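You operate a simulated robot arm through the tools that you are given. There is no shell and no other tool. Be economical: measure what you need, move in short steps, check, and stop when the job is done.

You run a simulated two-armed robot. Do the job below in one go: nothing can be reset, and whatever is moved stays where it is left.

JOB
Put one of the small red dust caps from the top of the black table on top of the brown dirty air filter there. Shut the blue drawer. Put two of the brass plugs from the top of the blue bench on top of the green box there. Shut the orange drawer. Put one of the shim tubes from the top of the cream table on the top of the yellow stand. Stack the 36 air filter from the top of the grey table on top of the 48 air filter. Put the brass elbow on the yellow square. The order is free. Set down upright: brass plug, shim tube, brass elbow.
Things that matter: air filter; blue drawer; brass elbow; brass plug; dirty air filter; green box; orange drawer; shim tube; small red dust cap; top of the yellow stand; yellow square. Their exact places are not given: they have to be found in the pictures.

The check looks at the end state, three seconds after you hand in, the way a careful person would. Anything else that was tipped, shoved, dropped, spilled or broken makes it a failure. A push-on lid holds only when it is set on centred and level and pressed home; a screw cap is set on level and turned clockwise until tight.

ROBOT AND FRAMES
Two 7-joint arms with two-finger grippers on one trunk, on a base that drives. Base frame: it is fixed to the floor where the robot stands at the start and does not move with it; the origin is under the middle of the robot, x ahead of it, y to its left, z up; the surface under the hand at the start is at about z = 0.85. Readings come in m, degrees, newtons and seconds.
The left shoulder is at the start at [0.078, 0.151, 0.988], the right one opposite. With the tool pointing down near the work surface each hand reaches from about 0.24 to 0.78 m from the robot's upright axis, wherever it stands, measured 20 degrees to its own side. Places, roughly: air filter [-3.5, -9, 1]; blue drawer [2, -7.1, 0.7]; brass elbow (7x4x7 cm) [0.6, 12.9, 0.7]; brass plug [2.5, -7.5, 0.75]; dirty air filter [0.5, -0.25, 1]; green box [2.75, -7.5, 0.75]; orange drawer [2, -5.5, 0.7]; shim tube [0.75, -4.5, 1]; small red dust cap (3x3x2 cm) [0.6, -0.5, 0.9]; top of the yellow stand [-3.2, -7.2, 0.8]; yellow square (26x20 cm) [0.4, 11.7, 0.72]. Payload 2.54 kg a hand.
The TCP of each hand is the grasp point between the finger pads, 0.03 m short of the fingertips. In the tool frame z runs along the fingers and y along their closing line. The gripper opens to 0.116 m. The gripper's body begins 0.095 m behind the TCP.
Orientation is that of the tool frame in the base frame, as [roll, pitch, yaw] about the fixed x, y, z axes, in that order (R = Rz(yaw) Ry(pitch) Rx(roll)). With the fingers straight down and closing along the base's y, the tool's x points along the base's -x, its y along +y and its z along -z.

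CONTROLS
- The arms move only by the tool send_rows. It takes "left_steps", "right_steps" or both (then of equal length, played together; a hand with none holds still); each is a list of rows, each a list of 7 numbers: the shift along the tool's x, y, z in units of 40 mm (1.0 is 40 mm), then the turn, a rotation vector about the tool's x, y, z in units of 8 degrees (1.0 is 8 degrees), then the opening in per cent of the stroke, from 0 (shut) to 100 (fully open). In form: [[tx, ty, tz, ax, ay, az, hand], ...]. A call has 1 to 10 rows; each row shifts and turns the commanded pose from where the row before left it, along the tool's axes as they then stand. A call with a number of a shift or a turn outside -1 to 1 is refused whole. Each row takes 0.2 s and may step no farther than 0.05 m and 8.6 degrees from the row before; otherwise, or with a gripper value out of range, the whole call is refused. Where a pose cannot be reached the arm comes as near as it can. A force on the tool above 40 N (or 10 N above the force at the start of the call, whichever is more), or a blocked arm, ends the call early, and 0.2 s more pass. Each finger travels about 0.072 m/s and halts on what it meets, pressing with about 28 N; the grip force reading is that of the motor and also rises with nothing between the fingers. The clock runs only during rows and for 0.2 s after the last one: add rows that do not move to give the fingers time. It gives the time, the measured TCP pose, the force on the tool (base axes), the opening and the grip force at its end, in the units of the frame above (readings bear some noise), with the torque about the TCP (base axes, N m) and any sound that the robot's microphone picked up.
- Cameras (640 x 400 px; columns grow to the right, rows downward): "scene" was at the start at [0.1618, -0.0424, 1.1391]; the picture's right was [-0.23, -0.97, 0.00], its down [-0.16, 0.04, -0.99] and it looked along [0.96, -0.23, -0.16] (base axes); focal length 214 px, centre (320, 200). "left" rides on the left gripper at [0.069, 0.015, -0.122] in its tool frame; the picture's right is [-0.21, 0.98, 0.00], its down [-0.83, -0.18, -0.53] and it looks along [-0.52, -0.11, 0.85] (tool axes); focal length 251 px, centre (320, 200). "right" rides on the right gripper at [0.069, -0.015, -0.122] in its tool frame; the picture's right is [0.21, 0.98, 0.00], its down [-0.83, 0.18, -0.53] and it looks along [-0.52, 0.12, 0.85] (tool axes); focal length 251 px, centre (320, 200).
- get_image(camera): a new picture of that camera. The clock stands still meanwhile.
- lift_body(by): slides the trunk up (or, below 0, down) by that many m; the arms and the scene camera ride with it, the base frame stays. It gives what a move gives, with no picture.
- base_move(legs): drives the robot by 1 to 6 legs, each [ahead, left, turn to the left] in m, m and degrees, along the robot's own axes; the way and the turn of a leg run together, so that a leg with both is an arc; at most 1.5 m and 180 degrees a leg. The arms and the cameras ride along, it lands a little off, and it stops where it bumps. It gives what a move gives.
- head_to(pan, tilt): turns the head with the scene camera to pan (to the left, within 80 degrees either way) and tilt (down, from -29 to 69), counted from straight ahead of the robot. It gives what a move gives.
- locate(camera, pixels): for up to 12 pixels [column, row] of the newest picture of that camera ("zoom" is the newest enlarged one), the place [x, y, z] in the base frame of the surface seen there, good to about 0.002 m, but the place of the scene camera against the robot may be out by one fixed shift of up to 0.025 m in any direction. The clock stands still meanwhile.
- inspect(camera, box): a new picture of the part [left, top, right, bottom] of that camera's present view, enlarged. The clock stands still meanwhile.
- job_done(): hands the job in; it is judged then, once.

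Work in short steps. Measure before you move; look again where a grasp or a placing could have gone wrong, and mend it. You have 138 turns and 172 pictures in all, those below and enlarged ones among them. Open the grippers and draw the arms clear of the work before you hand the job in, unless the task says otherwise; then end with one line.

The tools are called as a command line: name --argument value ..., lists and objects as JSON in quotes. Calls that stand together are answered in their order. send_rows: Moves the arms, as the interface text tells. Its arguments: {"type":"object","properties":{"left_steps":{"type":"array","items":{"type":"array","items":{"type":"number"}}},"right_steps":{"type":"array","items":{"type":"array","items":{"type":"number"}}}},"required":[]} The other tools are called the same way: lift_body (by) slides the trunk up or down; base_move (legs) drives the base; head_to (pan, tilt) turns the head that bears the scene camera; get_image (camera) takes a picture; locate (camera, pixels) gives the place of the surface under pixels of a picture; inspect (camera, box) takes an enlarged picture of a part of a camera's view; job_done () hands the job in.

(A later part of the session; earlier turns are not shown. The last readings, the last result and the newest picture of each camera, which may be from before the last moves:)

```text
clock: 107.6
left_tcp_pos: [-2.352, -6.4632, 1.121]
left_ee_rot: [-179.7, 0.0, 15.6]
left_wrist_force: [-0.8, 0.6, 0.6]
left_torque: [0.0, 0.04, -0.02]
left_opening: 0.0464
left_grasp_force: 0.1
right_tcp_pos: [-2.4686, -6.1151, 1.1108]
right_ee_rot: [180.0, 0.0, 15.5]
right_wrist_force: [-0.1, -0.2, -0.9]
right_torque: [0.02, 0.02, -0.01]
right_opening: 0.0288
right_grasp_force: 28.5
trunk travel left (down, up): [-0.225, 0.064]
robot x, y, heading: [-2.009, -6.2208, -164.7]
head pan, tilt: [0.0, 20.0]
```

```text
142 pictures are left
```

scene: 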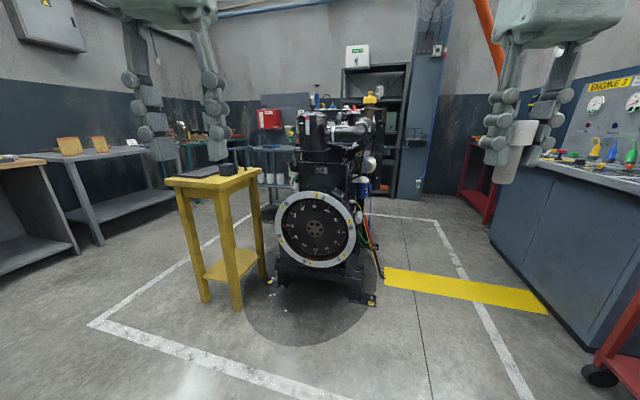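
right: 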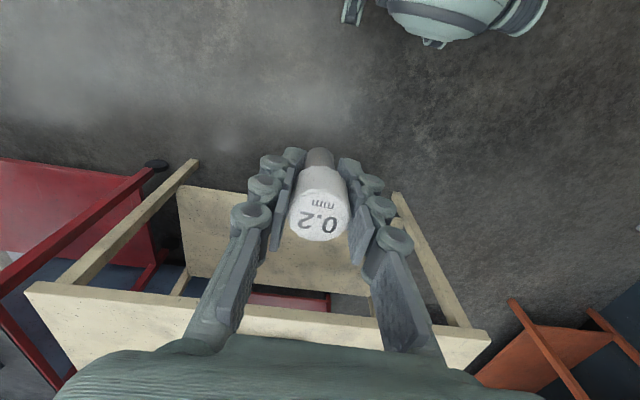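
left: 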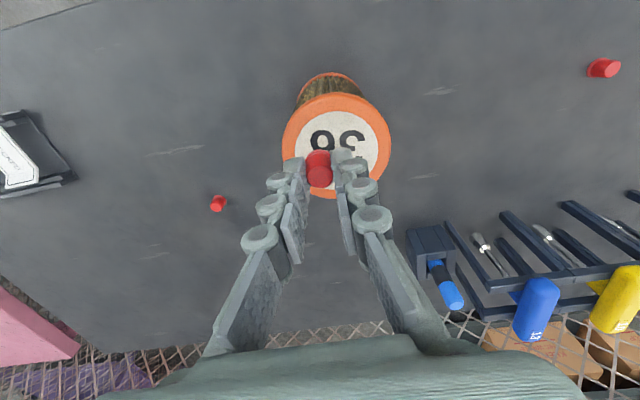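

The yellow stand is at (215,180), with a small black item on top near (227,168) and the engine beside it. I measure its top.

inspect --camera "scene" --box '[150, 135, 310, 235]'

locate --camera "scene" --pixels '[[168, 181], [220, 189], [258, 172], [195, 177], [215, 180], [205, 302], [240, 310], [265, 280], [278, 278], [227, 165], [330, 240], [240, 178]]'

```text
4.00 times, centred on (230, 185) of scene
```

zoom: 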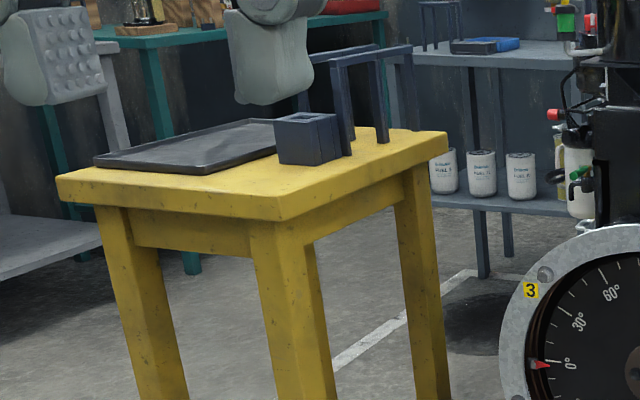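

```text
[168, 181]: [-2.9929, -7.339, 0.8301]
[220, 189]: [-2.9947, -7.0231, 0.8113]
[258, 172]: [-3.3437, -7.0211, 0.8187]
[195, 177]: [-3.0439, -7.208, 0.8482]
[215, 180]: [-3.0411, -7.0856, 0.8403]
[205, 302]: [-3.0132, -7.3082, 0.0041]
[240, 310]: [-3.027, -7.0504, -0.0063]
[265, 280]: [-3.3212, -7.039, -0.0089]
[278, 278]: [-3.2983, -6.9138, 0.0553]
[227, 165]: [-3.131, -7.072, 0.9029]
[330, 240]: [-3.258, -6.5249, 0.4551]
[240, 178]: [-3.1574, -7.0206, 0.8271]
```

The stand top spans x -3.34..-2.99, y -7.34..-7.02, with a tray and a block on it. I drive to face it squarely.

base_move --legs '[[0.63, 0.92, 0], [0, 0, -15.3]]'

get_image --camera "scene"

get_image --camera "right"

```text
clock: 117.9
left_tcp_pos: [-2.7669, -7.434, 1.1215]
left_ee_rot: [-179.8, 0.0, -0.4]
left_wrist_force: [-0.5, 0.2, 0.3]
left_torque: [0.0, 0.01, 0.03]
left_opening: 0.0463
left_grasp_force: 0.1
right_tcp_pos: [-2.7815, -7.0673, 1.1097]
right_ee_rot: [180.0, -0.1, -0.4]
right_wrist_force: [-0.7, -0.1, 0.0]
right_torque: [-0.03, 0.0, -0.02]
right_opening: 0.0287
right_grasp_force: 27.8
trunk travel left (down, up): [-0.225, 0.064]
robot x, y, heading: [-2.368, -7.294, 179.6]
head pan, tilt: [0.0, 20.0]
```

```text
140 pictures are left
```

scene: 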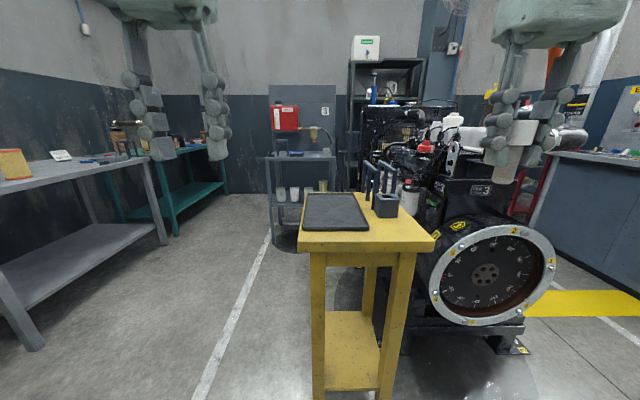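

```text
139 pictures are left
```

right: 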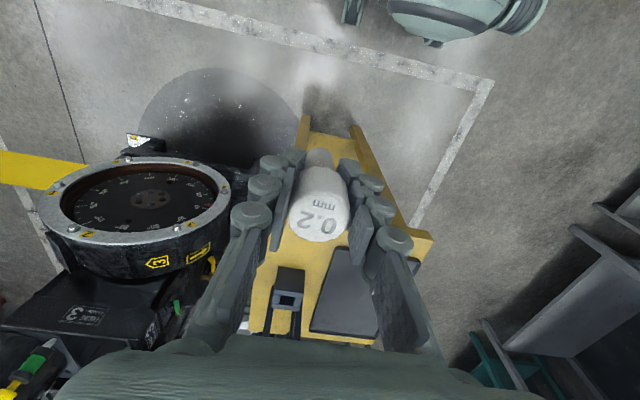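

I measure the stand top's free front area from the right camera.

locate --camera "right" --pixels '[[430, 238], [320, 248], [300, 255], [270, 250], [265, 290], [290, 296], [325, 270], [335, 252], [312, 325], [262, 320], [345, 300], [318, 160]]'

locate --camera "scene" --pixels '[[303, 250], [432, 248], [330, 238], [400, 232], [370, 225], [386, 200], [386, 215], [335, 228], [305, 228], [368, 228]]'

inspect --camera "scene" --box '[280, 150, 440, 250]'

```text
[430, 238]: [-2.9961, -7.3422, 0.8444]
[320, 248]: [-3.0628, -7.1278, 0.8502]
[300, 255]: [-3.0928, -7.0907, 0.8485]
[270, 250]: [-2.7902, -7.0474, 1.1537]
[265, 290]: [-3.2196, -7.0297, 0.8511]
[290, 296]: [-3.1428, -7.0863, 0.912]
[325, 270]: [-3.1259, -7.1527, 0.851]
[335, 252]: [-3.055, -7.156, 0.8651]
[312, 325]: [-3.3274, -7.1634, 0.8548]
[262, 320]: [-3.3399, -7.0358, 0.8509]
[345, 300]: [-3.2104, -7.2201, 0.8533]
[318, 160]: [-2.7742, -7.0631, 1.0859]
```

```text
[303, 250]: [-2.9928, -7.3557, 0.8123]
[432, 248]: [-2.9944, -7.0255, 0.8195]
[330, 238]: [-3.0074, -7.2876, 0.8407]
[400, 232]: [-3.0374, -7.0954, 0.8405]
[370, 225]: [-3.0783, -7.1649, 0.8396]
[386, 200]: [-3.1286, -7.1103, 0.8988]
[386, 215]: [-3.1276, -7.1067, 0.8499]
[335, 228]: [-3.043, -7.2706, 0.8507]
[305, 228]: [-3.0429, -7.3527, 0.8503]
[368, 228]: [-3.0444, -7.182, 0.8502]
```

```text
4.00 times, centred on (360, 200) of scene
```

zoom: 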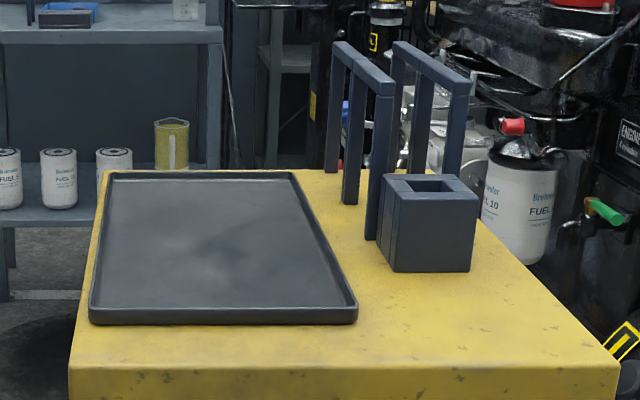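

Stand surface z=0.850; a free spot is (-3.05,-7.09). I drive 15 cm closer with the tube at safe height.

base_move --legs '[[0.15, 0.0, 0.4]]'

```text
clock: 119.2
left_tcp_pos: [-2.9117, -7.4355, 1.1212]
left_ee_rot: [-179.8, 0.0, 0.0]
left_wrist_force: [-0.3, 0.2, 0.4]
left_torque: [0.08, -0.02, 0.01]
left_opening: 0.0462
left_grasp_force: 0.1
right_tcp_pos: [-2.9274, -7.0687, 1.1101]
right_ee_rot: [-180.0, 0.0, -0.1]
right_wrist_force: [-0.5, 0.9, 0.3]
right_torque: [-0.01, -0.05, 0.01]
right_opening: 0.0287
right_grasp_force: 28.3
trunk travel left (down, up): [-0.225, 0.064]
robot x, y, heading: [-2.5083, -7.2974, 180.1]
head pan, tilt: [0.0, 20.0]
```

I move over the spot and lower to about 2 cm above the surface.

send_rows --right_steps '[[-0.765, 0.133, 0.5, 0, 0, 0, 0], [-0.765, 0.133, 0.5, 0, 0, 0, 0], [-0.765, 0.133, 0.5, 0, 0, 0, 0], [-0.765, 0.133, 0.5, 0, 0, 0, 0], [0, 0, 0.87, 0, 0, 0, 0], [0, 0, 0.87, 0, 0, 0, 0], [0, 0, 0.87, 0, 0, 0, 0], [0, 0, 0, 0, 0, 0, 0]]'

get_image --camera "right"

inspect --camera "scene" --box '[260, 170, 480, 307]'

```text
clock: 121.0
left_tcp_pos: [-2.9093, -7.4348, 1.1222]
left_ee_rot: [-179.9, 0.2, -0.2]
left_wrist_force: [0.2, -0.3, 0.4]
left_torque: [0.0, 0.0, 0.02]
left_opening: 0.0464
left_grasp_force: 0.1
right_tcp_pos: [-3.0504, -7.0901, 0.9264]
right_ee_rot: [-179.9, 0.0, -0.1]
right_wrist_force: [-0.3, -0.2, -0.7]
right_torque: [-0.04, -0.04, 0.02]
right_opening: 0.0288
right_grasp_force: 27.9
trunk travel left (down, up): [-0.225, 0.064]
robot x, y, heading: [-2.5123, -7.2942, 179.7]
head pan, tilt: [0.0, 20.0]
```

```text
137 pictures are left
```

right: 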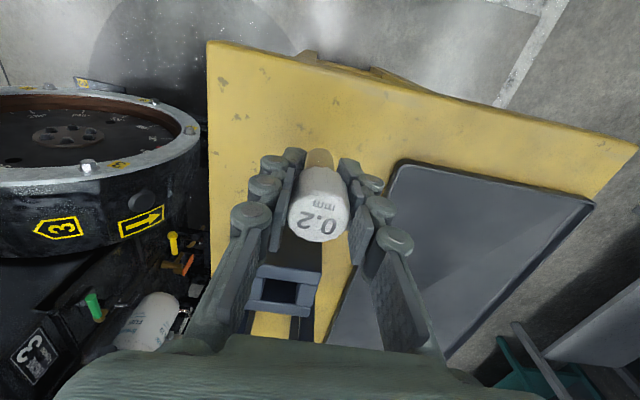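

```text
2.91 times, centred on (370, 238) of scene
```

zoom: 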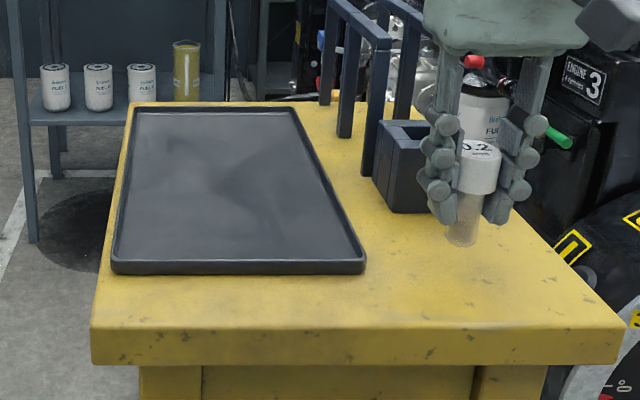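

Position is good; I lower 25 mm to contact, open a little, and rise.

send_rows --right_steps '[[0, 0, 0.4, 0, 0, 0, 0], [0, 0, 0.22, 0, 0, 0, 0], [0, 0, 0.04, 0, 0, 0, 0], [0, 0, 0, 0, 0, 0, 30], [0, 0, 0, 0, 0, 0, 40], [0, 0, 0, 0, 0, 0, 45], [0, 0, -0.6, 0, 0, 0, 45], [0, 0, -1, 0, 0, 0, 45], [0, 0, -1, 0, 0, 0, 45], [0, 0, -1, 0, 0, 0, 45]]'

inspect --camera "scene" --box '[260, 170, 480, 307]'

```text
clock: 123.2
left_tcp_pos: [-2.9087, -7.4354, 1.1216]
left_ee_rot: [-179.7, 0.1, -0.1]
left_wrist_force: [0.2, 0.3, 0.6]
left_torque: [-0.01, 0.0, 0.01]
left_opening: 0.0463
left_grasp_force: 0.0
right_tcp_pos: [-3.049, -7.0925, 1.044]
right_ee_rot: [-179.9, 0.0, 0.0]
right_wrist_force: [0.1, -0.3, -0.7]
right_torque: [-0.02, 0.02, 0.02]
right_opening: 0.0523
right_grasp_force: 0.0
trunk travel left (down, up): [-0.225, 0.064]
robot x, y, heading: [-2.5095, -7.2951, 179.7]
head pan, tilt: [0.0, 20.0]
```

```text
2.91 times, centred on (370, 238) of scene
```

zoom: 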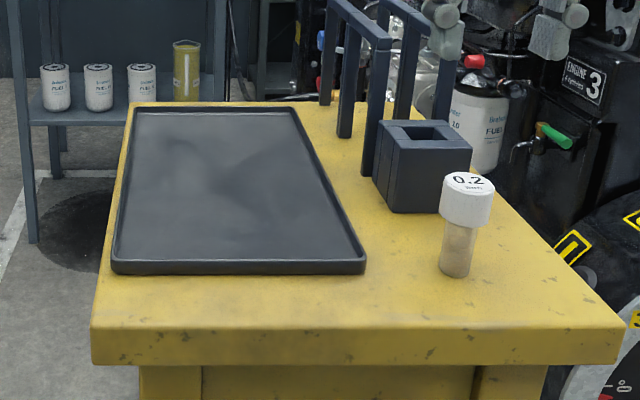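

The tube stands upright on the stand. I draw the hand back, back off and turn left to face the grey table.

send_rows --right_steps '[[0.9, 0, -0.5, 0, 0, 0, 60], [0.9, 0, -0.5, 0, 0, 0, 80], [0.9, 0, -0.5, 0, 0, 0, 100], [0.9, 0, -0.5, 0, 0, 0, 100]]' --left_steps '[[0, 0, 0, 0, 0, 0, 60], [0, 0, 0, 0, 0, 0, 80], [0, 0, 0, 0, 0, 0, 100], [0, 0, 0, 0, 0, 0, 100]]'

base_move --legs '[[-0.25, 0, 0], [0, 0, 75]]'

get_image --camera "scene"

```text
clock: 124.2
left_tcp_pos: [-2.9094, -7.4362, 1.121]
left_ee_rot: [-179.8, 0.2, -0.1]
left_wrist_force: [0.9, 0.0, 0.3]
left_torque: [0.01, 0.03, -0.03]
left_opening: 0.1162
left_grasp_force: 0.1
right_tcp_pos: [-2.9038, -7.0899, 1.1226]
right_ee_rot: [179.9, 0.2, 0.0]
right_wrist_force: [-1.1, -0.1, 0.2]
right_torque: [0.01, 0.05, 0.01]
right_opening: 0.1161
right_grasp_force: 0.1
trunk travel left (down, up): [-0.225, 0.064]
robot x, y, heading: [-2.5098, -7.2968, 180.0]
head pan, tilt: [0.0, 20.0]
```

```text
clock: 129.4
left_tcp_pos: [-2.2335, -7.7183, 1.1219]
left_ee_rot: [-179.8, 0.0, 74.2]
left_wrist_force: [-0.7, 0.4, -0.3]
left_torque: [0.04, 0.04, 0.03]
left_opening: 0.1159
left_grasp_force: 0.0
right_tcp_pos: [-2.5654, -7.6216, 1.1222]
right_ee_rot: [-179.9, -0.1, 74.2]
right_wrist_force: [-0.8, -0.7, 0.8]
right_torque: [-0.01, 0.01, 0.03]
right_opening: 0.116
right_grasp_force: 0.1
trunk travel left (down, up): [-0.225, 0.064]
robot x, y, heading: [-2.2593, -7.2943, -105.7]
head pan, tilt: [0.0, 20.0]
```

```text
134 pictures are left
```

scene: 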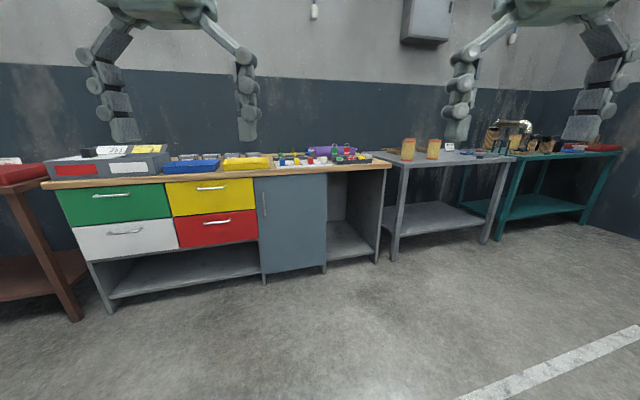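

The two filters stand on the grey table at (407,148) and (433,149). I measure them and the table.

inspect --camera "scene" --box '[370, 115, 530, 215]'

locate --camera "scene" --pixels '[[407, 150], [433, 150], [404, 168], [510, 160], [395, 258], [483, 242], [450, 147], [380, 157], [470, 155], [440, 162]]'

```text
4.00 times, centred on (450, 165) of scene
```

zoom: 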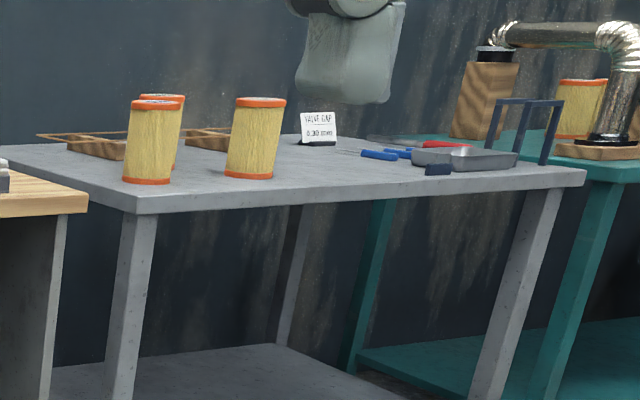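

```text
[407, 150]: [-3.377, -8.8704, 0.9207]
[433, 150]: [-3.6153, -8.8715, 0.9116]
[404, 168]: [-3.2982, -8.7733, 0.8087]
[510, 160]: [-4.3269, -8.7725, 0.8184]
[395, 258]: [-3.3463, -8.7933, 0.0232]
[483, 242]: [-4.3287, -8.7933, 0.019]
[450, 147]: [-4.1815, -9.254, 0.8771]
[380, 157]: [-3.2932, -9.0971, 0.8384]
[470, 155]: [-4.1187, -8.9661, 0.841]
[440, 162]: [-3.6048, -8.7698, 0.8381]
```

Three filters stand there (two one behind the other on the left). I drive along to face them at x≈-3.45, y≈-8.2.

base_move --legs '[[0, 0, 15.7], [0.88, 0, 0], [0, -1.2, 0]]'

get_image --camera "scene"

get_image --camera "right"

get_image --camera "left"

```text
clock: 146.6
left_tcp_pos: [-3.3151, -8.6145, 1.121]
left_ee_rot: [-179.9, 0.1, 92.6]
left_wrist_force: [-0.4, 0.1, -0.5]
left_torque: [-0.01, -0.02, -0.01]
left_opening: 0.1163
left_grasp_force: 0.0
right_tcp_pos: [-3.6629, -8.6277, 1.1237]
right_ee_rot: [180.0, 0.0, 92.8]
right_wrist_force: [0.2, -0.4, -0.7]
right_torque: [-0.01, -0.01, 0.02]
right_opening: 0.116
right_grasp_force: 0.0
trunk travel left (down, up): [-0.225, 0.064]
robot x, y, heading: [-3.4789, -8.2217, -87.5]
head pan, tilt: [0.0, 20.0]
```

```text
132 pictures are left
```

scene: 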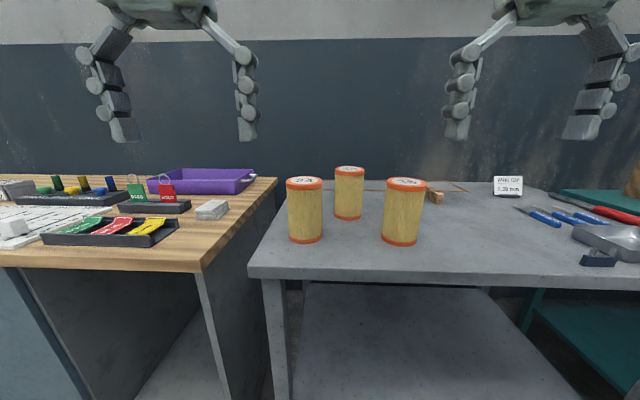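

```text
131 pictures are left
```

right: 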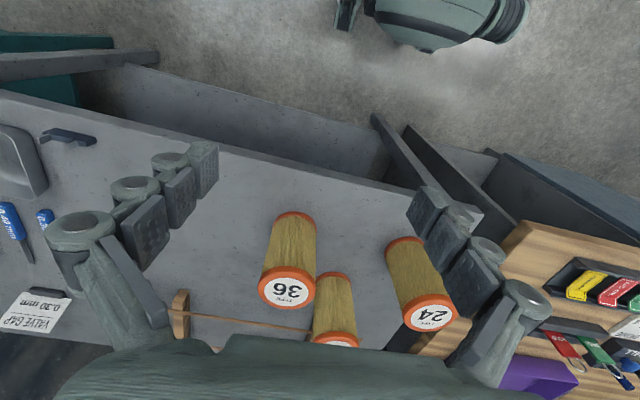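

```text
130 pictures are left
```

left: 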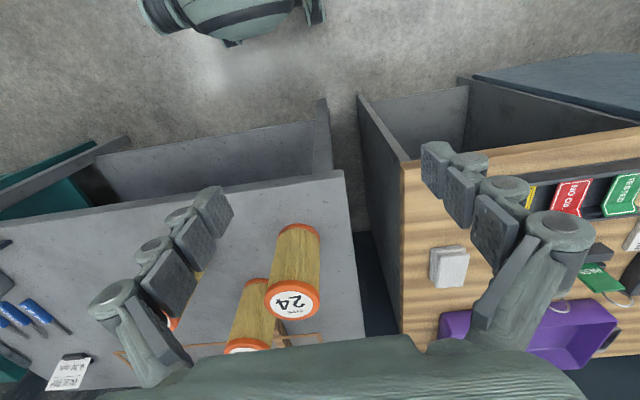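

The right one reads 36, the left one 24; the back one must be checked.

inspect --camera "scene" --box '[270, 150, 450, 262]'

locate --camera "right" --pixels '[[287, 289], [264, 284], [312, 290], [287, 272], [287, 302], [432, 315], [335, 340], [293, 214], [360, 240], [335, 280]]'

locate --camera "scene" --pixels '[[406, 184], [349, 170], [305, 182], [349, 215], [349, 217], [400, 242]]'

```text
3.56 times, centred on (360, 206) of scene
```

zoom: 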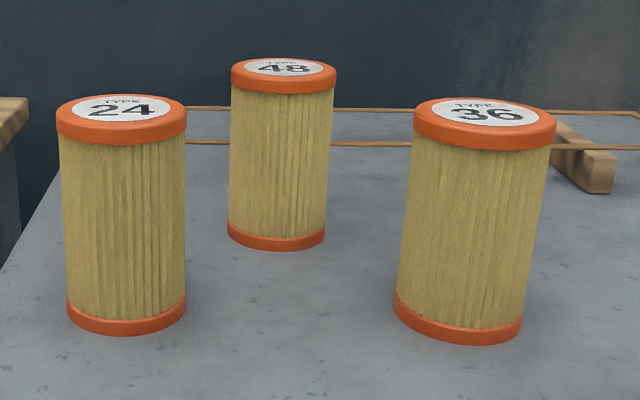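

```text
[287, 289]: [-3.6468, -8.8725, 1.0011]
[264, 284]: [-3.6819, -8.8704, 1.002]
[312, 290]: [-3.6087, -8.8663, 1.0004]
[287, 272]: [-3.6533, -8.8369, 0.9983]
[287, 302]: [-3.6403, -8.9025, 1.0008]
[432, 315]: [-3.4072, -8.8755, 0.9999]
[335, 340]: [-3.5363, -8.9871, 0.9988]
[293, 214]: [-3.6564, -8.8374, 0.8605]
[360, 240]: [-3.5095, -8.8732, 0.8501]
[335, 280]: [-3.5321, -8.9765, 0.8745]
```

```text
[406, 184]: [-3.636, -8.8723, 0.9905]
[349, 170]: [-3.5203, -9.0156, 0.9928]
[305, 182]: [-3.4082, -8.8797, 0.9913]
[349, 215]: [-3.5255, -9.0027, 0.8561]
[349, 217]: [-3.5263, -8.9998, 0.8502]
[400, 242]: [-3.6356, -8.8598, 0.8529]
```

Back filter is 48. 36's axis is ≈(-3.646,-8.872), height 0.15. I raise the trunk, square up and drive in to y≈-8.42, x≈-3.38.

lift_body --by 0.06

base_move --legs '[[0, 0, -2.5], [0.2, 0.09, 0]]'

get_image --camera "right"

```text
clock: 147.6
left_tcp_pos: [-3.3165, -8.6155, 1.1815]
left_ee_rot: [-179.8, 0.0, 92.7]
left_wrist_force: [0.4, -1.2, 0.0]
left_torque: [0.02, 0.0, 0.01]
left_opening: 0.1159
left_grasp_force: 0.0
right_tcp_pos: [-3.6628, -8.6279, 1.1834]
right_ee_rot: [179.9, 0.0, 92.7]
right_wrist_force: [0.4, 0.5, 0.0]
right_torque: [0.0, 0.06, 0.0]
right_opening: 0.1155
right_grasp_force: 0.1
trunk travel left (down, up): [-0.285, 0.004]
robot x, y, heading: [-3.4769, -8.2232, -87.4]
head pan, tilt: [0.0, 20.0]
```

```text
clock: 149.7
left_tcp_pos: [-3.2418, -8.818, 1.1805]
left_ee_rot: [-179.8, 0.0, 90.4]
left_wrist_force: [0.1, -0.1, -0.9]
left_torque: [0.02, 0.04, 0.05]
left_opening: 0.1159
left_grasp_force: 0.0
right_tcp_pos: [-3.5892, -8.8184, 1.1832]
right_ee_rot: [-179.9, 0.0, 90.5]
right_wrist_force: [0.6, -0.2, -0.6]
right_torque: [0.03, -0.01, 0.0]
right_opening: 0.1157
right_grasp_force: 0.0
trunk travel left (down, up): [-0.285, 0.004]
robot x, y, heading: [-3.3894, -8.4178, -89.5]
head pan, tilt: [0.0, 20.0]
```

```text
128 pictures are left
```

right: 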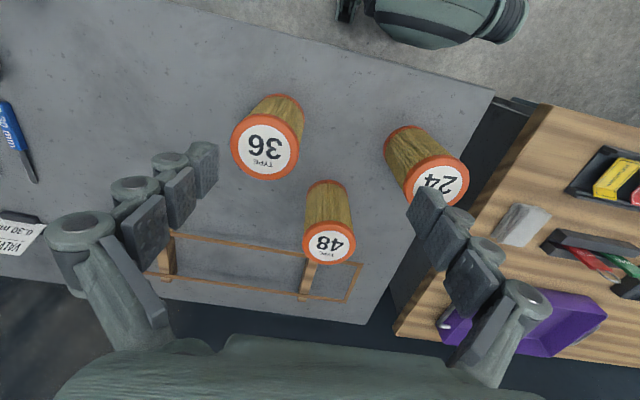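

The 48's top shows at (330,244), the 36's at (268,150). I locate both discs.

locate --camera "right" --pixels '[[330, 244], [311, 244], [349, 244], [330, 232], [330, 256], [265, 149], [240, 150], [291, 150], [266, 126], [265, 172]]'

inspect --camera "right" --box '[210, 80, 370, 280]'

```text
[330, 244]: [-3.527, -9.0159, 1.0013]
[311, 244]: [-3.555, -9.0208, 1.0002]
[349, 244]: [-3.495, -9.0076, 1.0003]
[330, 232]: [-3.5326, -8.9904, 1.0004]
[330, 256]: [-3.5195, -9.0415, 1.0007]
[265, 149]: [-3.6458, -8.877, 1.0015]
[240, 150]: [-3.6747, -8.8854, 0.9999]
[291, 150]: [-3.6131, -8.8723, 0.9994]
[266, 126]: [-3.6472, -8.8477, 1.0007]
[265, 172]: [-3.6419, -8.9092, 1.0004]
```

```text
2.00 times, centred on (290, 180) of right
```

zoom: 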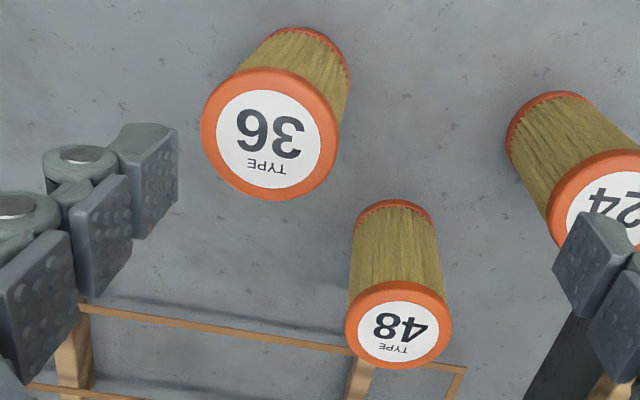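

36 axis ≈(-3.644,-8.878), 48 axis ≈(-3.525,-9.018). I tilt the right hand 32° forward for reach and bring it above 36.

send_rows --right_steps '[[0, -0.34, 0, 0, -1, 0, 100], [0, -0.34, 0, 0, -1, 0, 100], [0, -0.34, 0, 0, -1, 0, 100], [0, -0.35, 0, 0, -1, 0, 100], [-0.64, 0, 0.4, 0, 0, 0, 100], [-0.64, 0, 0.4, 0, 0, 0, 100], [0, 0, 0, 0, 0, 0, 100]]'

get_image --camera "right"

```text
clock: 151.3
left_tcp_pos: [-3.2431, -8.8182, 1.1814]
left_ee_rot: [-179.8, 0.0, 90.5]
left_wrist_force: [-0.1, 0.3, 0.2]
left_torque: [-0.01, 0.01, 0.02]
left_opening: 0.116
left_grasp_force: 0.1
right_tcp_pos: [-3.6426, -8.8796, 1.1829]
right_ee_rot: [180.0, 32.1, 90.5]
right_wrist_force: [0.2, 0.4, -0.4]
right_torque: [-0.02, 0.0, 0.03]
right_opening: 0.1159
right_grasp_force: 0.1
trunk travel left (down, up): [-0.285, 0.004]
robot x, y, heading: [-3.3874, -8.4188, -89.6]
head pan, tilt: [0.0, 20.0]
```

```text
126 pictures are left
```

right: 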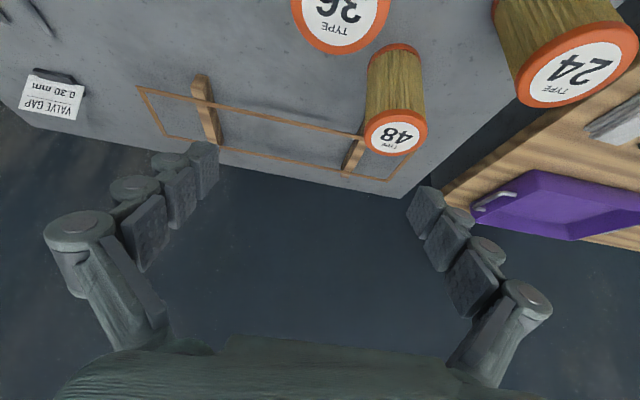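

The pose is straight above 36. I descend in two stages.

send_rows --right_steps '[[0.537, 0, 0.858, 0, 0, 0, 100], [0.537, 0, 0.858, 0, 0, 0, 100], [0.537, 0, 0.858, 0, 0, 0, 100], [0.537, 0, 0.858, 0, 0, 0, 100], [0, 0, 0, 0, 0, 0, 100]]'

get_image --camera "right"

```text
clock: 152.5
left_tcp_pos: [-3.2421, -8.8178, 1.1813]
left_ee_rot: [-179.8, 0.1, 90.4]
left_wrist_force: [-0.2, 0.2, -0.4]
left_torque: [-0.02, -0.06, 0.02]
left_opening: 0.1157
left_grasp_force: 0.0
right_tcp_pos: [-3.6416, -8.8777, 1.0219]
right_ee_rot: [179.9, 32.1, 90.4]
right_wrist_force: [-0.4, -0.8, 0.5]
right_torque: [0.04, -0.02, -0.02]
right_opening: 0.1161
right_grasp_force: 0.0
trunk travel left (down, up): [-0.285, 0.004]
robot x, y, heading: [-3.3824, -8.4223, -89.7]
head pan, tilt: [0.0, 20.0]
```

```text
125 pictures are left
```

right: 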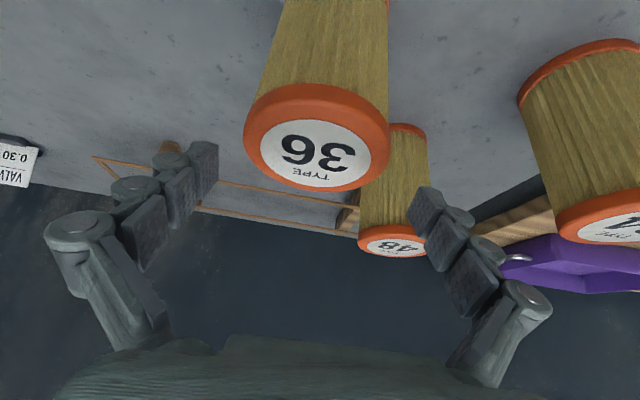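

Well centred. I lower the last 8 cm and close.

send_rows --right_steps '[[0.537, -0.05, 0.858, 0, 0, 0, 100], [0.537, 0, 0.858, 0, 0, 0, 100], [0, 0, 0, 0, 0, 0, 85], [0, 0, 0, 0, 0, 0, 75], [0, 0, 0, 0, 0, 0, 60], [0, 0, 0, 0, 0, 0, 40], [0, 0, 0, 0, 0, 0, 20], [0, 0, 0, 0, 0, 0, 0]]'

get_image --camera "right"

get_image --camera "scene"

```text
clock: 154.3
left_tcp_pos: [-3.2428, -8.8183, 1.181]
left_ee_rot: [-179.8, 0.2, 90.5]
left_wrist_force: [-0.4, 0.2, -0.5]
left_torque: [-0.01, -0.01, 0.02]
left_opening: 0.1156
left_grasp_force: 0.0
right_tcp_pos: [-3.6433, -8.8789, 0.9436]
right_ee_rot: [180.0, 32.1, 90.6]
right_wrist_force: [-0.4, 1.0, 1.6]
right_torque: [-0.02, -0.02, 0.01]
right_opening: 0.0871
right_grasp_force: 28.1
trunk travel left (down, up): [-0.285, 0.004]
robot x, y, heading: [-3.3859, -8.4189, -89.7]
head pan, tilt: [0.0, 20.0]
```

```text
124 pictures are left
```

right: 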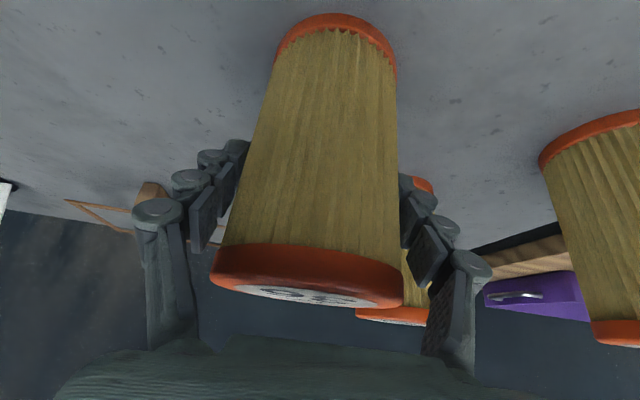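

```text
123 pictures are left
```

scene: 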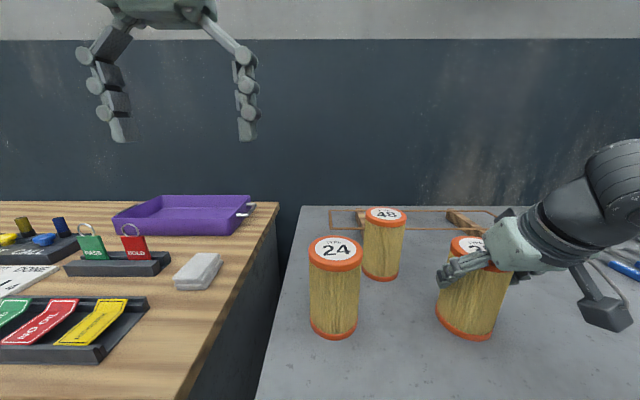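

Filter 36 is gripped (87 mm). I lift it 18 cm straight up.

send_rows --right_steps '[[-0.25, 0, -0.4, 0, 0, 0, 0], [-0.477, 0, -0.763, 0, 0, 0, 0], [-0.477, 0, -0.763, 0, 0, 0, 0], [-0.477, 0, -0.763, 0, 0, 0, 0], [-0.477, 0, -0.763, 0, 0, 0, 0], [-0.25, 0, -0.4, 0, 0, 0, 0], [0, 0, 0, 0, 0, 0, 0]]'

get_image --camera "scene"

get_image --camera "right"

```text
clock: 155.9
left_tcp_pos: [-3.2431, -8.8178, 1.1816]
left_ee_rot: [-179.9, 0.2, 90.6]
left_wrist_force: [-0.6, 0.1, -0.1]
left_torque: [-0.01, -0.02, -0.05]
left_opening: 0.1158
left_grasp_force: 0.1
right_tcp_pos: [-3.6431, -8.8792, 1.121]
right_ee_rot: [-180.0, 32.0, 90.5]
right_wrist_force: [0.6, -0.1, -2.2]
right_torque: [0.03, 0.02, -0.01]
right_opening: 0.0872
right_grasp_force: 28.1
trunk travel left (down, up): [-0.285, 0.004]
robot x, y, heading: [-3.3865, -8.4195, -89.4]
head pan, tilt: [0.0, 20.0]
```

```text
122 pictures are left
```

scene: 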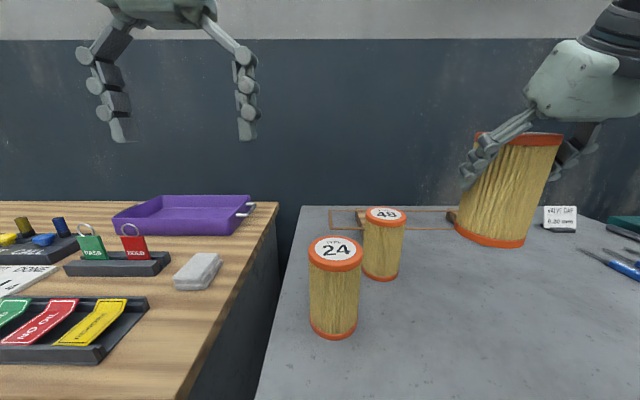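

```text
121 pictures are left
```

right: 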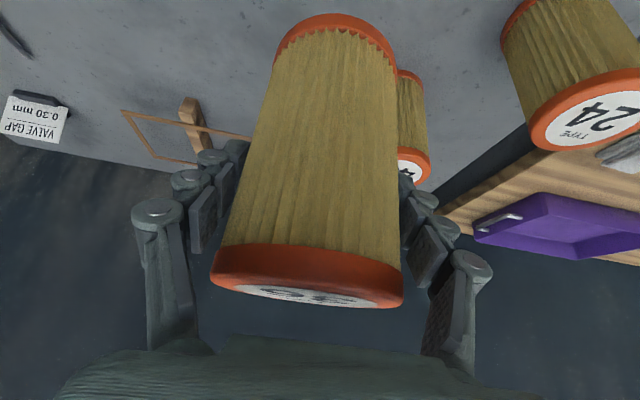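

The filter hangs straight. I shift it by (+0.119,-0.140) over the 48.

send_rows --right_steps '[[-0.748, 0.737, 0.467, 0, 0, 0, 0], [-0.748, 0.737, 0.467, 0, 0, 0, 0], [-0.748, 0.737, 0.467, 0, 0, 0, 0], [-0.748, 0.737, 0.467, 0, 0, 0, 0], [0, 0, 0, 0, 0, 0, 0], [0, 0, 0, 0, 0, 0, 0]]'

get_image --camera "scene"

```text
clock: 157.3
left_tcp_pos: [-3.242, -8.8185, 1.18]
left_ee_rot: [-179.7, 0.0, 90.5]
left_wrist_force: [0.0, -0.4, 0.0]
left_torque: [0.04, 0.02, 0.0]
left_opening: 0.116
left_grasp_force: 0.0
right_tcp_pos: [-3.5282, -9.0164, 1.1216]
right_ee_rot: [180.0, 32.1, 90.5]
right_wrist_force: [-0.1, -0.1, -2.8]
right_torque: [0.01, -0.02, -0.03]
right_opening: 0.0871
right_grasp_force: 28.3
trunk travel left (down, up): [-0.285, 0.004]
robot x, y, heading: [-3.3888, -8.4213, -89.6]
head pan, tilt: [0.0, 20.0]
```

```text
120 pictures are left
```

scene: 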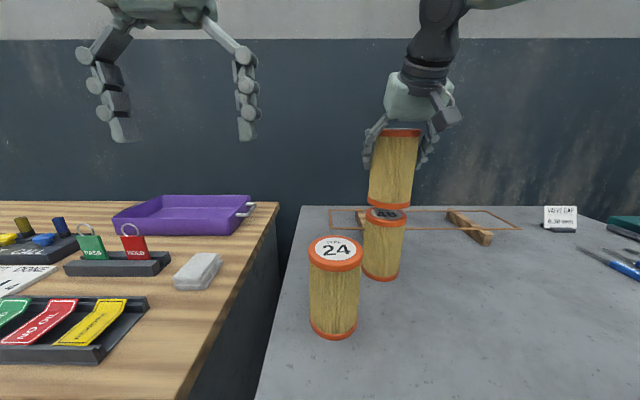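

TCP is ~4 mm short in x. I nudge it and inspect the alignment enlarged.

send_rows --right_steps '[[-0.055, 0.1, 0.034, 0, 0, 0, 0], [0, 0, 0, 0, 0, 0, 0]]'

inspect --camera "scene" --box '[320, 110, 480, 300]'

```text
clock: 157.9
left_tcp_pos: [-3.2426, -8.818, 1.1814]
left_ee_rot: [-179.7, 0.2, 90.6]
left_wrist_force: [0.4, -0.7, -0.5]
left_torque: [0.0, 0.01, -0.02]
left_opening: 0.1159
left_grasp_force: 0.1
right_tcp_pos: [-3.5257, -9.0199, 1.121]
right_ee_rot: [180.0, 31.9, 90.4]
right_wrist_force: [0.2, 0.7, -1.9]
right_torque: [-0.01, -0.02, 0.02]
right_opening: 0.0871
right_grasp_force: 28.3
trunk travel left (down, up): [-0.285, 0.004]
robot x, y, heading: [-3.3838, -8.4218, -89.7]
head pan, tilt: [0.0, 20.0]
```

```text
2.11 times, centred on (400, 205) of scene
```

zoom: 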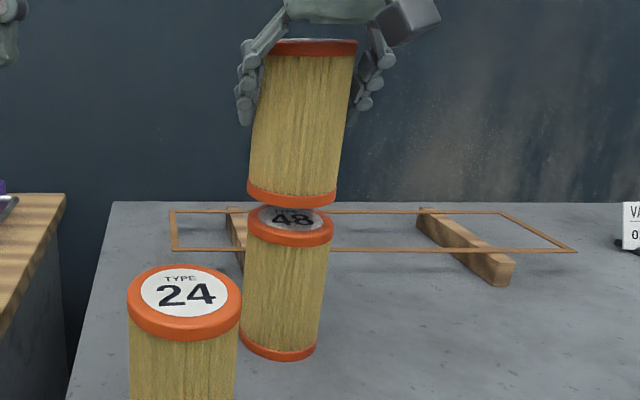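

Aligned. I lower to about 3 mm above contact, then to contact.

send_rows --right_steps '[[0.16, 0, 0.255, 0, 0, 0, 0], [0.16, 0, 0.255, 0, 0, 0, 0], [0.02, 0, 0.032, 0, 0, 0, 0], [0.02, 0, 0.032, 0, 0, 0, 0], [0.01, 0, 0.016, 0, 0, 0, 0], [0, 0, 0, 0, 0, 0, 0]]'

inspect --camera "scene" --box '[320, 110, 480, 300]'

```text
clock: 159.3
left_tcp_pos: [-3.2421, -8.8199, 1.182]
left_ee_rot: [-179.8, 0.1, 90.5]
left_wrist_force: [0.2, 0.6, 0.5]
left_torque: [-0.01, 0.0, 0.03]
left_opening: 0.1162
left_grasp_force: 0.2
right_tcp_pos: [-3.5219, -9.0208, 1.0948]
right_ee_rot: [180.0, 32.0, 90.6]
right_wrist_force: [-0.5, -1.2, -0.3]
right_torque: [-0.05, -0.01, -0.01]
right_opening: 0.0868
right_grasp_force: 27.8
trunk travel left (down, up): [-0.285, 0.004]
robot x, y, heading: [-3.3868, -8.4191, -89.6]
head pan, tilt: [0.0, 20.0]
```

```text
2.11 times, centred on (400, 205) of scene
```

zoom: 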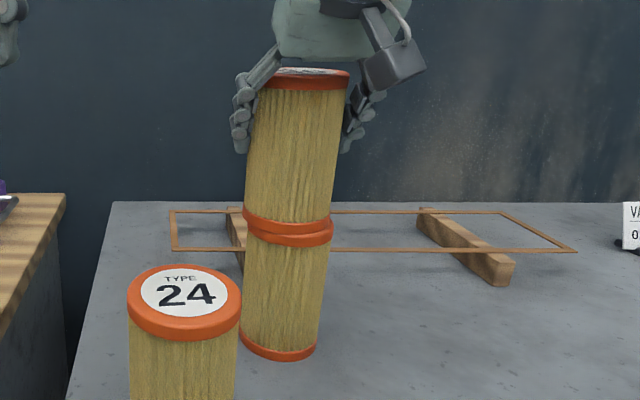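

Weight has transferred (force ≈0) and it's aligned. I open and withdraw along the tool axis.

send_rows --right_steps '[[0, 0, 0, 0, 0, 0, 80], [0, 0, 0, 0, 0, 0, 88], [0, 0, 0, 0, 0, 0, 95], [0, 0, 0, 0, 0, 0, 100], [0, 0, 0, 0, 0, 0, 100], [0, 0, -0.5, 0, 0, 0, 100], [0, 0, -1, 0, 0, 0, 100], [0, 0, -1, 0, 0, 0, 100], [0, 0, -1, 0, 0, 0, 100]]'

get_image --camera "scene"

```text
clock: 161.3
left_tcp_pos: [-3.2417, -8.8184, 1.1814]
left_ee_rot: [-179.8, 0.2, 90.4]
left_wrist_force: [-0.9, 0.4, 0.2]
left_torque: [-0.01, -0.02, 0.02]
left_opening: 0.116
left_grasp_force: 0.1
right_tcp_pos: [-3.5223, -8.9463, 1.213]
right_ee_rot: [-179.9, 32.1, 90.4]
right_wrist_force: [0.1, 0.1, -0.8]
right_torque: [0.02, -0.03, 0.01]
right_opening: 0.1161
right_grasp_force: 0.1
trunk travel left (down, up): [-0.285, 0.004]
robot x, y, heading: [-3.3862, -8.4231, -89.7]
head pan, tilt: [0.0, 20.0]
```

```text
117 pictures are left
```

scene: 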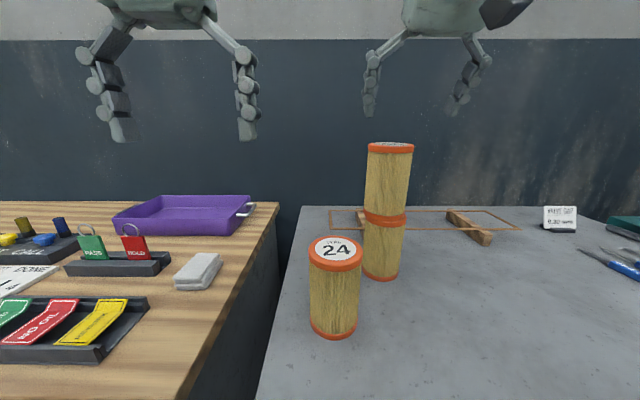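

Stacked and stable. I untilt the hand, pull back, drive back and turn left to look along the aisle.

send_rows --right_steps '[[0, 0, -1, 0, 0, 0, 100], [0.5, 0, 0, 0, 1, 0, 100], [0.5, 0, 0, 0, 1, 0, 100], [0.5, 0, 0, 0, 1, 0, 100], [0.5, 0, 0, 0, 1, 0, 100], [0.5, -0.5, 0, 0, 0, 0, 100]]'

base_move --legs '[[-0.45, 0, 0], [0, 0, 89]]'

get_image --camera "scene"

```text
clock: 162.7
left_tcp_pos: [-3.2425, -8.8172, 1.1809]
left_ee_rot: [-179.9, 0.1, 90.5]
left_wrist_force: [0.6, 0.0, -0.6]
left_torque: [0.0, 0.02, -0.04]
left_opening: 0.116
left_grasp_force: 0.0
right_tcp_pos: [-3.5445, -8.83, 1.2189]
right_ee_rot: [180.0, 0.0, 90.5]
right_wrist_force: [-0.2, 0.1, 0.0]
right_torque: [-0.02, 0.01, -0.01]
right_opening: 0.1158
right_grasp_force: 0.0
trunk travel left (down, up): [-0.285, 0.004]
robot x, y, heading: [-3.3869, -8.4203, -89.3]
head pan, tilt: [0.0, 20.0]
```

```text
clock: 169.3
left_tcp_pos: [-2.9869, -7.8349, 1.1809]
left_ee_rot: [-179.9, 0.1, 179.6]
left_wrist_force: [0.7, 1.0, -0.5]
left_torque: [0.02, 0.01, 0.02]
left_opening: 0.1159
left_grasp_force: 0.0
right_tcp_pos: [-2.9776, -8.1366, 1.2168]
right_ee_rot: [180.0, 0.1, 179.7]
right_wrist_force: [0.1, 0.1, -0.6]
right_torque: [0.0, 0.04, 0.01]
right_opening: 0.116
right_grasp_force: 0.1
trunk travel left (down, up): [-0.285, 0.004]
robot x, y, heading: [-3.3882, -7.9718, -0.1]
head pan, tilt: [0.0, 20.0]
```

```text
116 pictures are left
```

scene: 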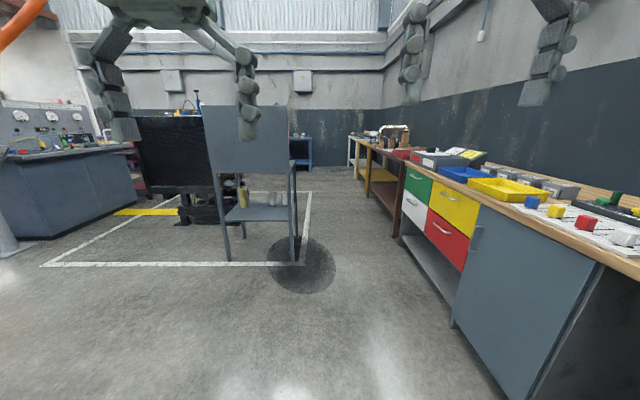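

An aisle runs between the grey rack (295,262) and the wooden desk (470,240). I measure both and what lies beyond.

locate --camera "scene" --pixels '[[228, 258], [298, 262], [400, 235], [455, 325], [300, 150], [370, 150], [350, 200], [355, 165], [310, 168], [295, 112]]'

inspect --camera "scene" --box '[200, 100, 440, 250]'

```text
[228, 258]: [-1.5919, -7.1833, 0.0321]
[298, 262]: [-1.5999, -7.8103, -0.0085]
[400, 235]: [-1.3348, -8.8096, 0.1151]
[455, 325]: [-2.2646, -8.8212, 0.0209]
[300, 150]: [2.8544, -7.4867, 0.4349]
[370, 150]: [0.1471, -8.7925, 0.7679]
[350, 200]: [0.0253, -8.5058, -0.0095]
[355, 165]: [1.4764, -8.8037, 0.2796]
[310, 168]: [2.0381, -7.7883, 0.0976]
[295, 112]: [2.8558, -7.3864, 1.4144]
```

```text
2.67 times, centred on (320, 175) of scene
```

zoom: 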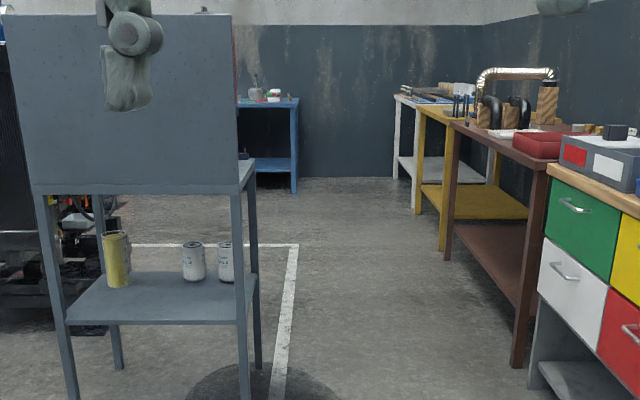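

The gap is ~0.96 m; I check how far my elbows stick out before passing.

head_to --pan 70 --tilt 25

get_image --camera "scene"

```text
clock: 170.7
left_tcp_pos: [-2.9886, -7.8345, 1.1817]
left_ee_rot: [-179.8, 0.1, 179.7]
left_wrist_force: [0.0, 0.2, -0.3]
left_torque: [-0.01, 0.04, 0.0]
left_opening: 0.1159
left_grasp_force: 0.1
right_tcp_pos: [-2.9782, -8.1351, 1.217]
right_ee_rot: [180.0, 0.2, 179.7]
right_wrist_force: [0.9, -1.0, 0.0]
right_torque: [0.01, 0.0, -0.01]
right_opening: 0.1161
right_grasp_force: 0.0
trunk travel left (down, up): [-0.285, 0.004]
robot x, y, heading: [-3.3868, -7.9732, -0.2]
head pan, tilt: [70.0, 25.0]
```

```text
114 pictures are left
```

scene: 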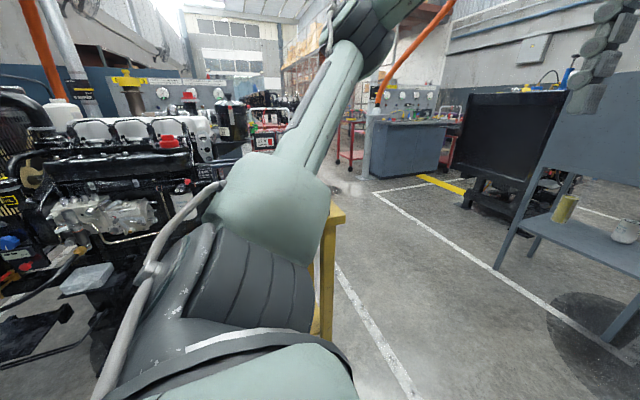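

locate --camera "scene" --pixels '[[260, 290], [270, 210], [340, 70], [360, 40], [325, 340], [230, 350]]'

```text
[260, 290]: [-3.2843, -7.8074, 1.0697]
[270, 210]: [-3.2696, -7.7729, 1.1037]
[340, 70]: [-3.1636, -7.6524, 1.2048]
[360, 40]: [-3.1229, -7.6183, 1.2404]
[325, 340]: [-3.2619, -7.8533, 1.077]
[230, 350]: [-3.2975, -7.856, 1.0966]
```

Elbows reach about 0.42 m; I extend both hands a bit to tuck the elbows, then line up at y≈-8.3.

send_rows --left_steps '[[-1, 0, 0, 0, 0, 0, 50], [-1, 0, 0, 0, 0, 0, 50], [-1, 0, 0, 0, 0, 0, 50], [-1, 0, 0, 0, 0, 0, 50]]' --right_steps '[[-1, 0, 0, 0, 0, 0, 50], [-1, 0, 0, 0, 0, 0, 50], [-1, 0, 0, 0, 0, 0, 50], [-1, 0, 0, 0, 0, 0, 50]]'

base_move --legs '[[0.7, -0.32, 0]]'

get_image --camera "scene"

```text
clock: 171.7
left_tcp_pos: [-2.8259, -7.8384, 1.1831]
left_ee_rot: [-179.8, -0.1, 179.6]
left_wrist_force: [-0.4, -0.1, -0.2]
left_torque: [0.01, -0.01, -0.02]
left_opening: 0.058
left_grasp_force: 0.0
right_tcp_pos: [-2.8536, -8.1728, 1.1759]
right_ee_rot: [179.8, 0.1, 179.7]
right_wrist_force: [0.3, -0.7, 0.0]
right_torque: [-0.01, 0.03, -0.03]
right_opening: 0.058
right_grasp_force: 0.0
right hand out of reach, approached as far as the arm can: row 2, 3, 4
trunk travel left (down, up): [-0.285, 0.004]
robot x, y, heading: [-3.3866, -7.9712, -0.6]
head pan, tilt: [70.0, 25.0]
```

```text
clock: 175.9
left_tcp_pos: [-2.1216, -8.1451, 1.1824]
left_ee_rot: [-179.8, 0.1, -179.3]
left_wrist_force: [0.1, 0.4, 0.6]
left_torque: [-0.01, 0.03, -0.02]
left_opening: 0.058
left_grasp_force: 0.0
right_tcp_pos: [-2.1441, -8.4816, 1.1767]
right_ee_rot: [179.8, 0.1, -179.3]
right_wrist_force: [0.2, 0.1, 0.3]
right_torque: [0.01, 0.02, 0.01]
right_opening: 0.0579
right_grasp_force: 0.2
trunk travel left (down, up): [-0.285, 0.004]
robot x, y, heading: [-2.6837, -8.2934, 0.5]
head pan, tilt: [70.0, 25.0]
```

```text
113 pictures are left
```

scene: 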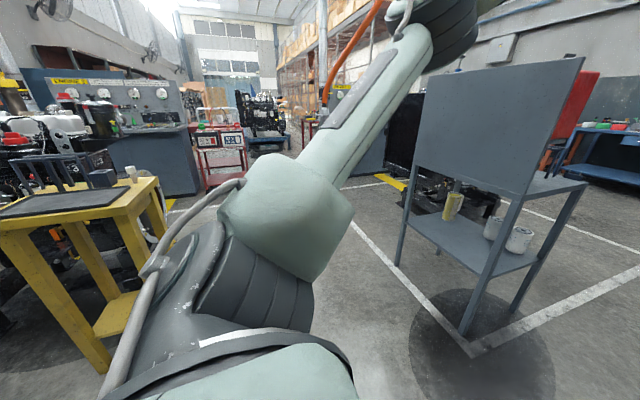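

Lined up at y=-8.29. I drive through the gap.

base_move --legs '[[0, 0, -0.6], [1.0, 0, 0]]'

```text
clock: 181.3
left_tcp_pos: [-1.1402, -8.1279, 1.182]
left_ee_rot: [-179.8, 0.0, -178.6]
left_wrist_force: [0.0, 0.2, -0.9]
left_torque: [-0.02, 0.06, 0.02]
left_opening: 0.0576
left_grasp_force: 0.0
right_tcp_pos: [-1.1602, -8.4629, 1.1768]
right_ee_rot: [179.9, 0.3, -178.8]
right_wrist_force: [0.6, 0.6, 0.1]
right_torque: [0.01, -0.02, 0.03]
right_opening: 0.0579
right_grasp_force: 0.0
trunk travel left (down, up): [-0.285, 0.004]
robot x, y, heading: [-1.6945, -8.2759, 1.1]
head pan, tilt: [70.0, 25.0]
```

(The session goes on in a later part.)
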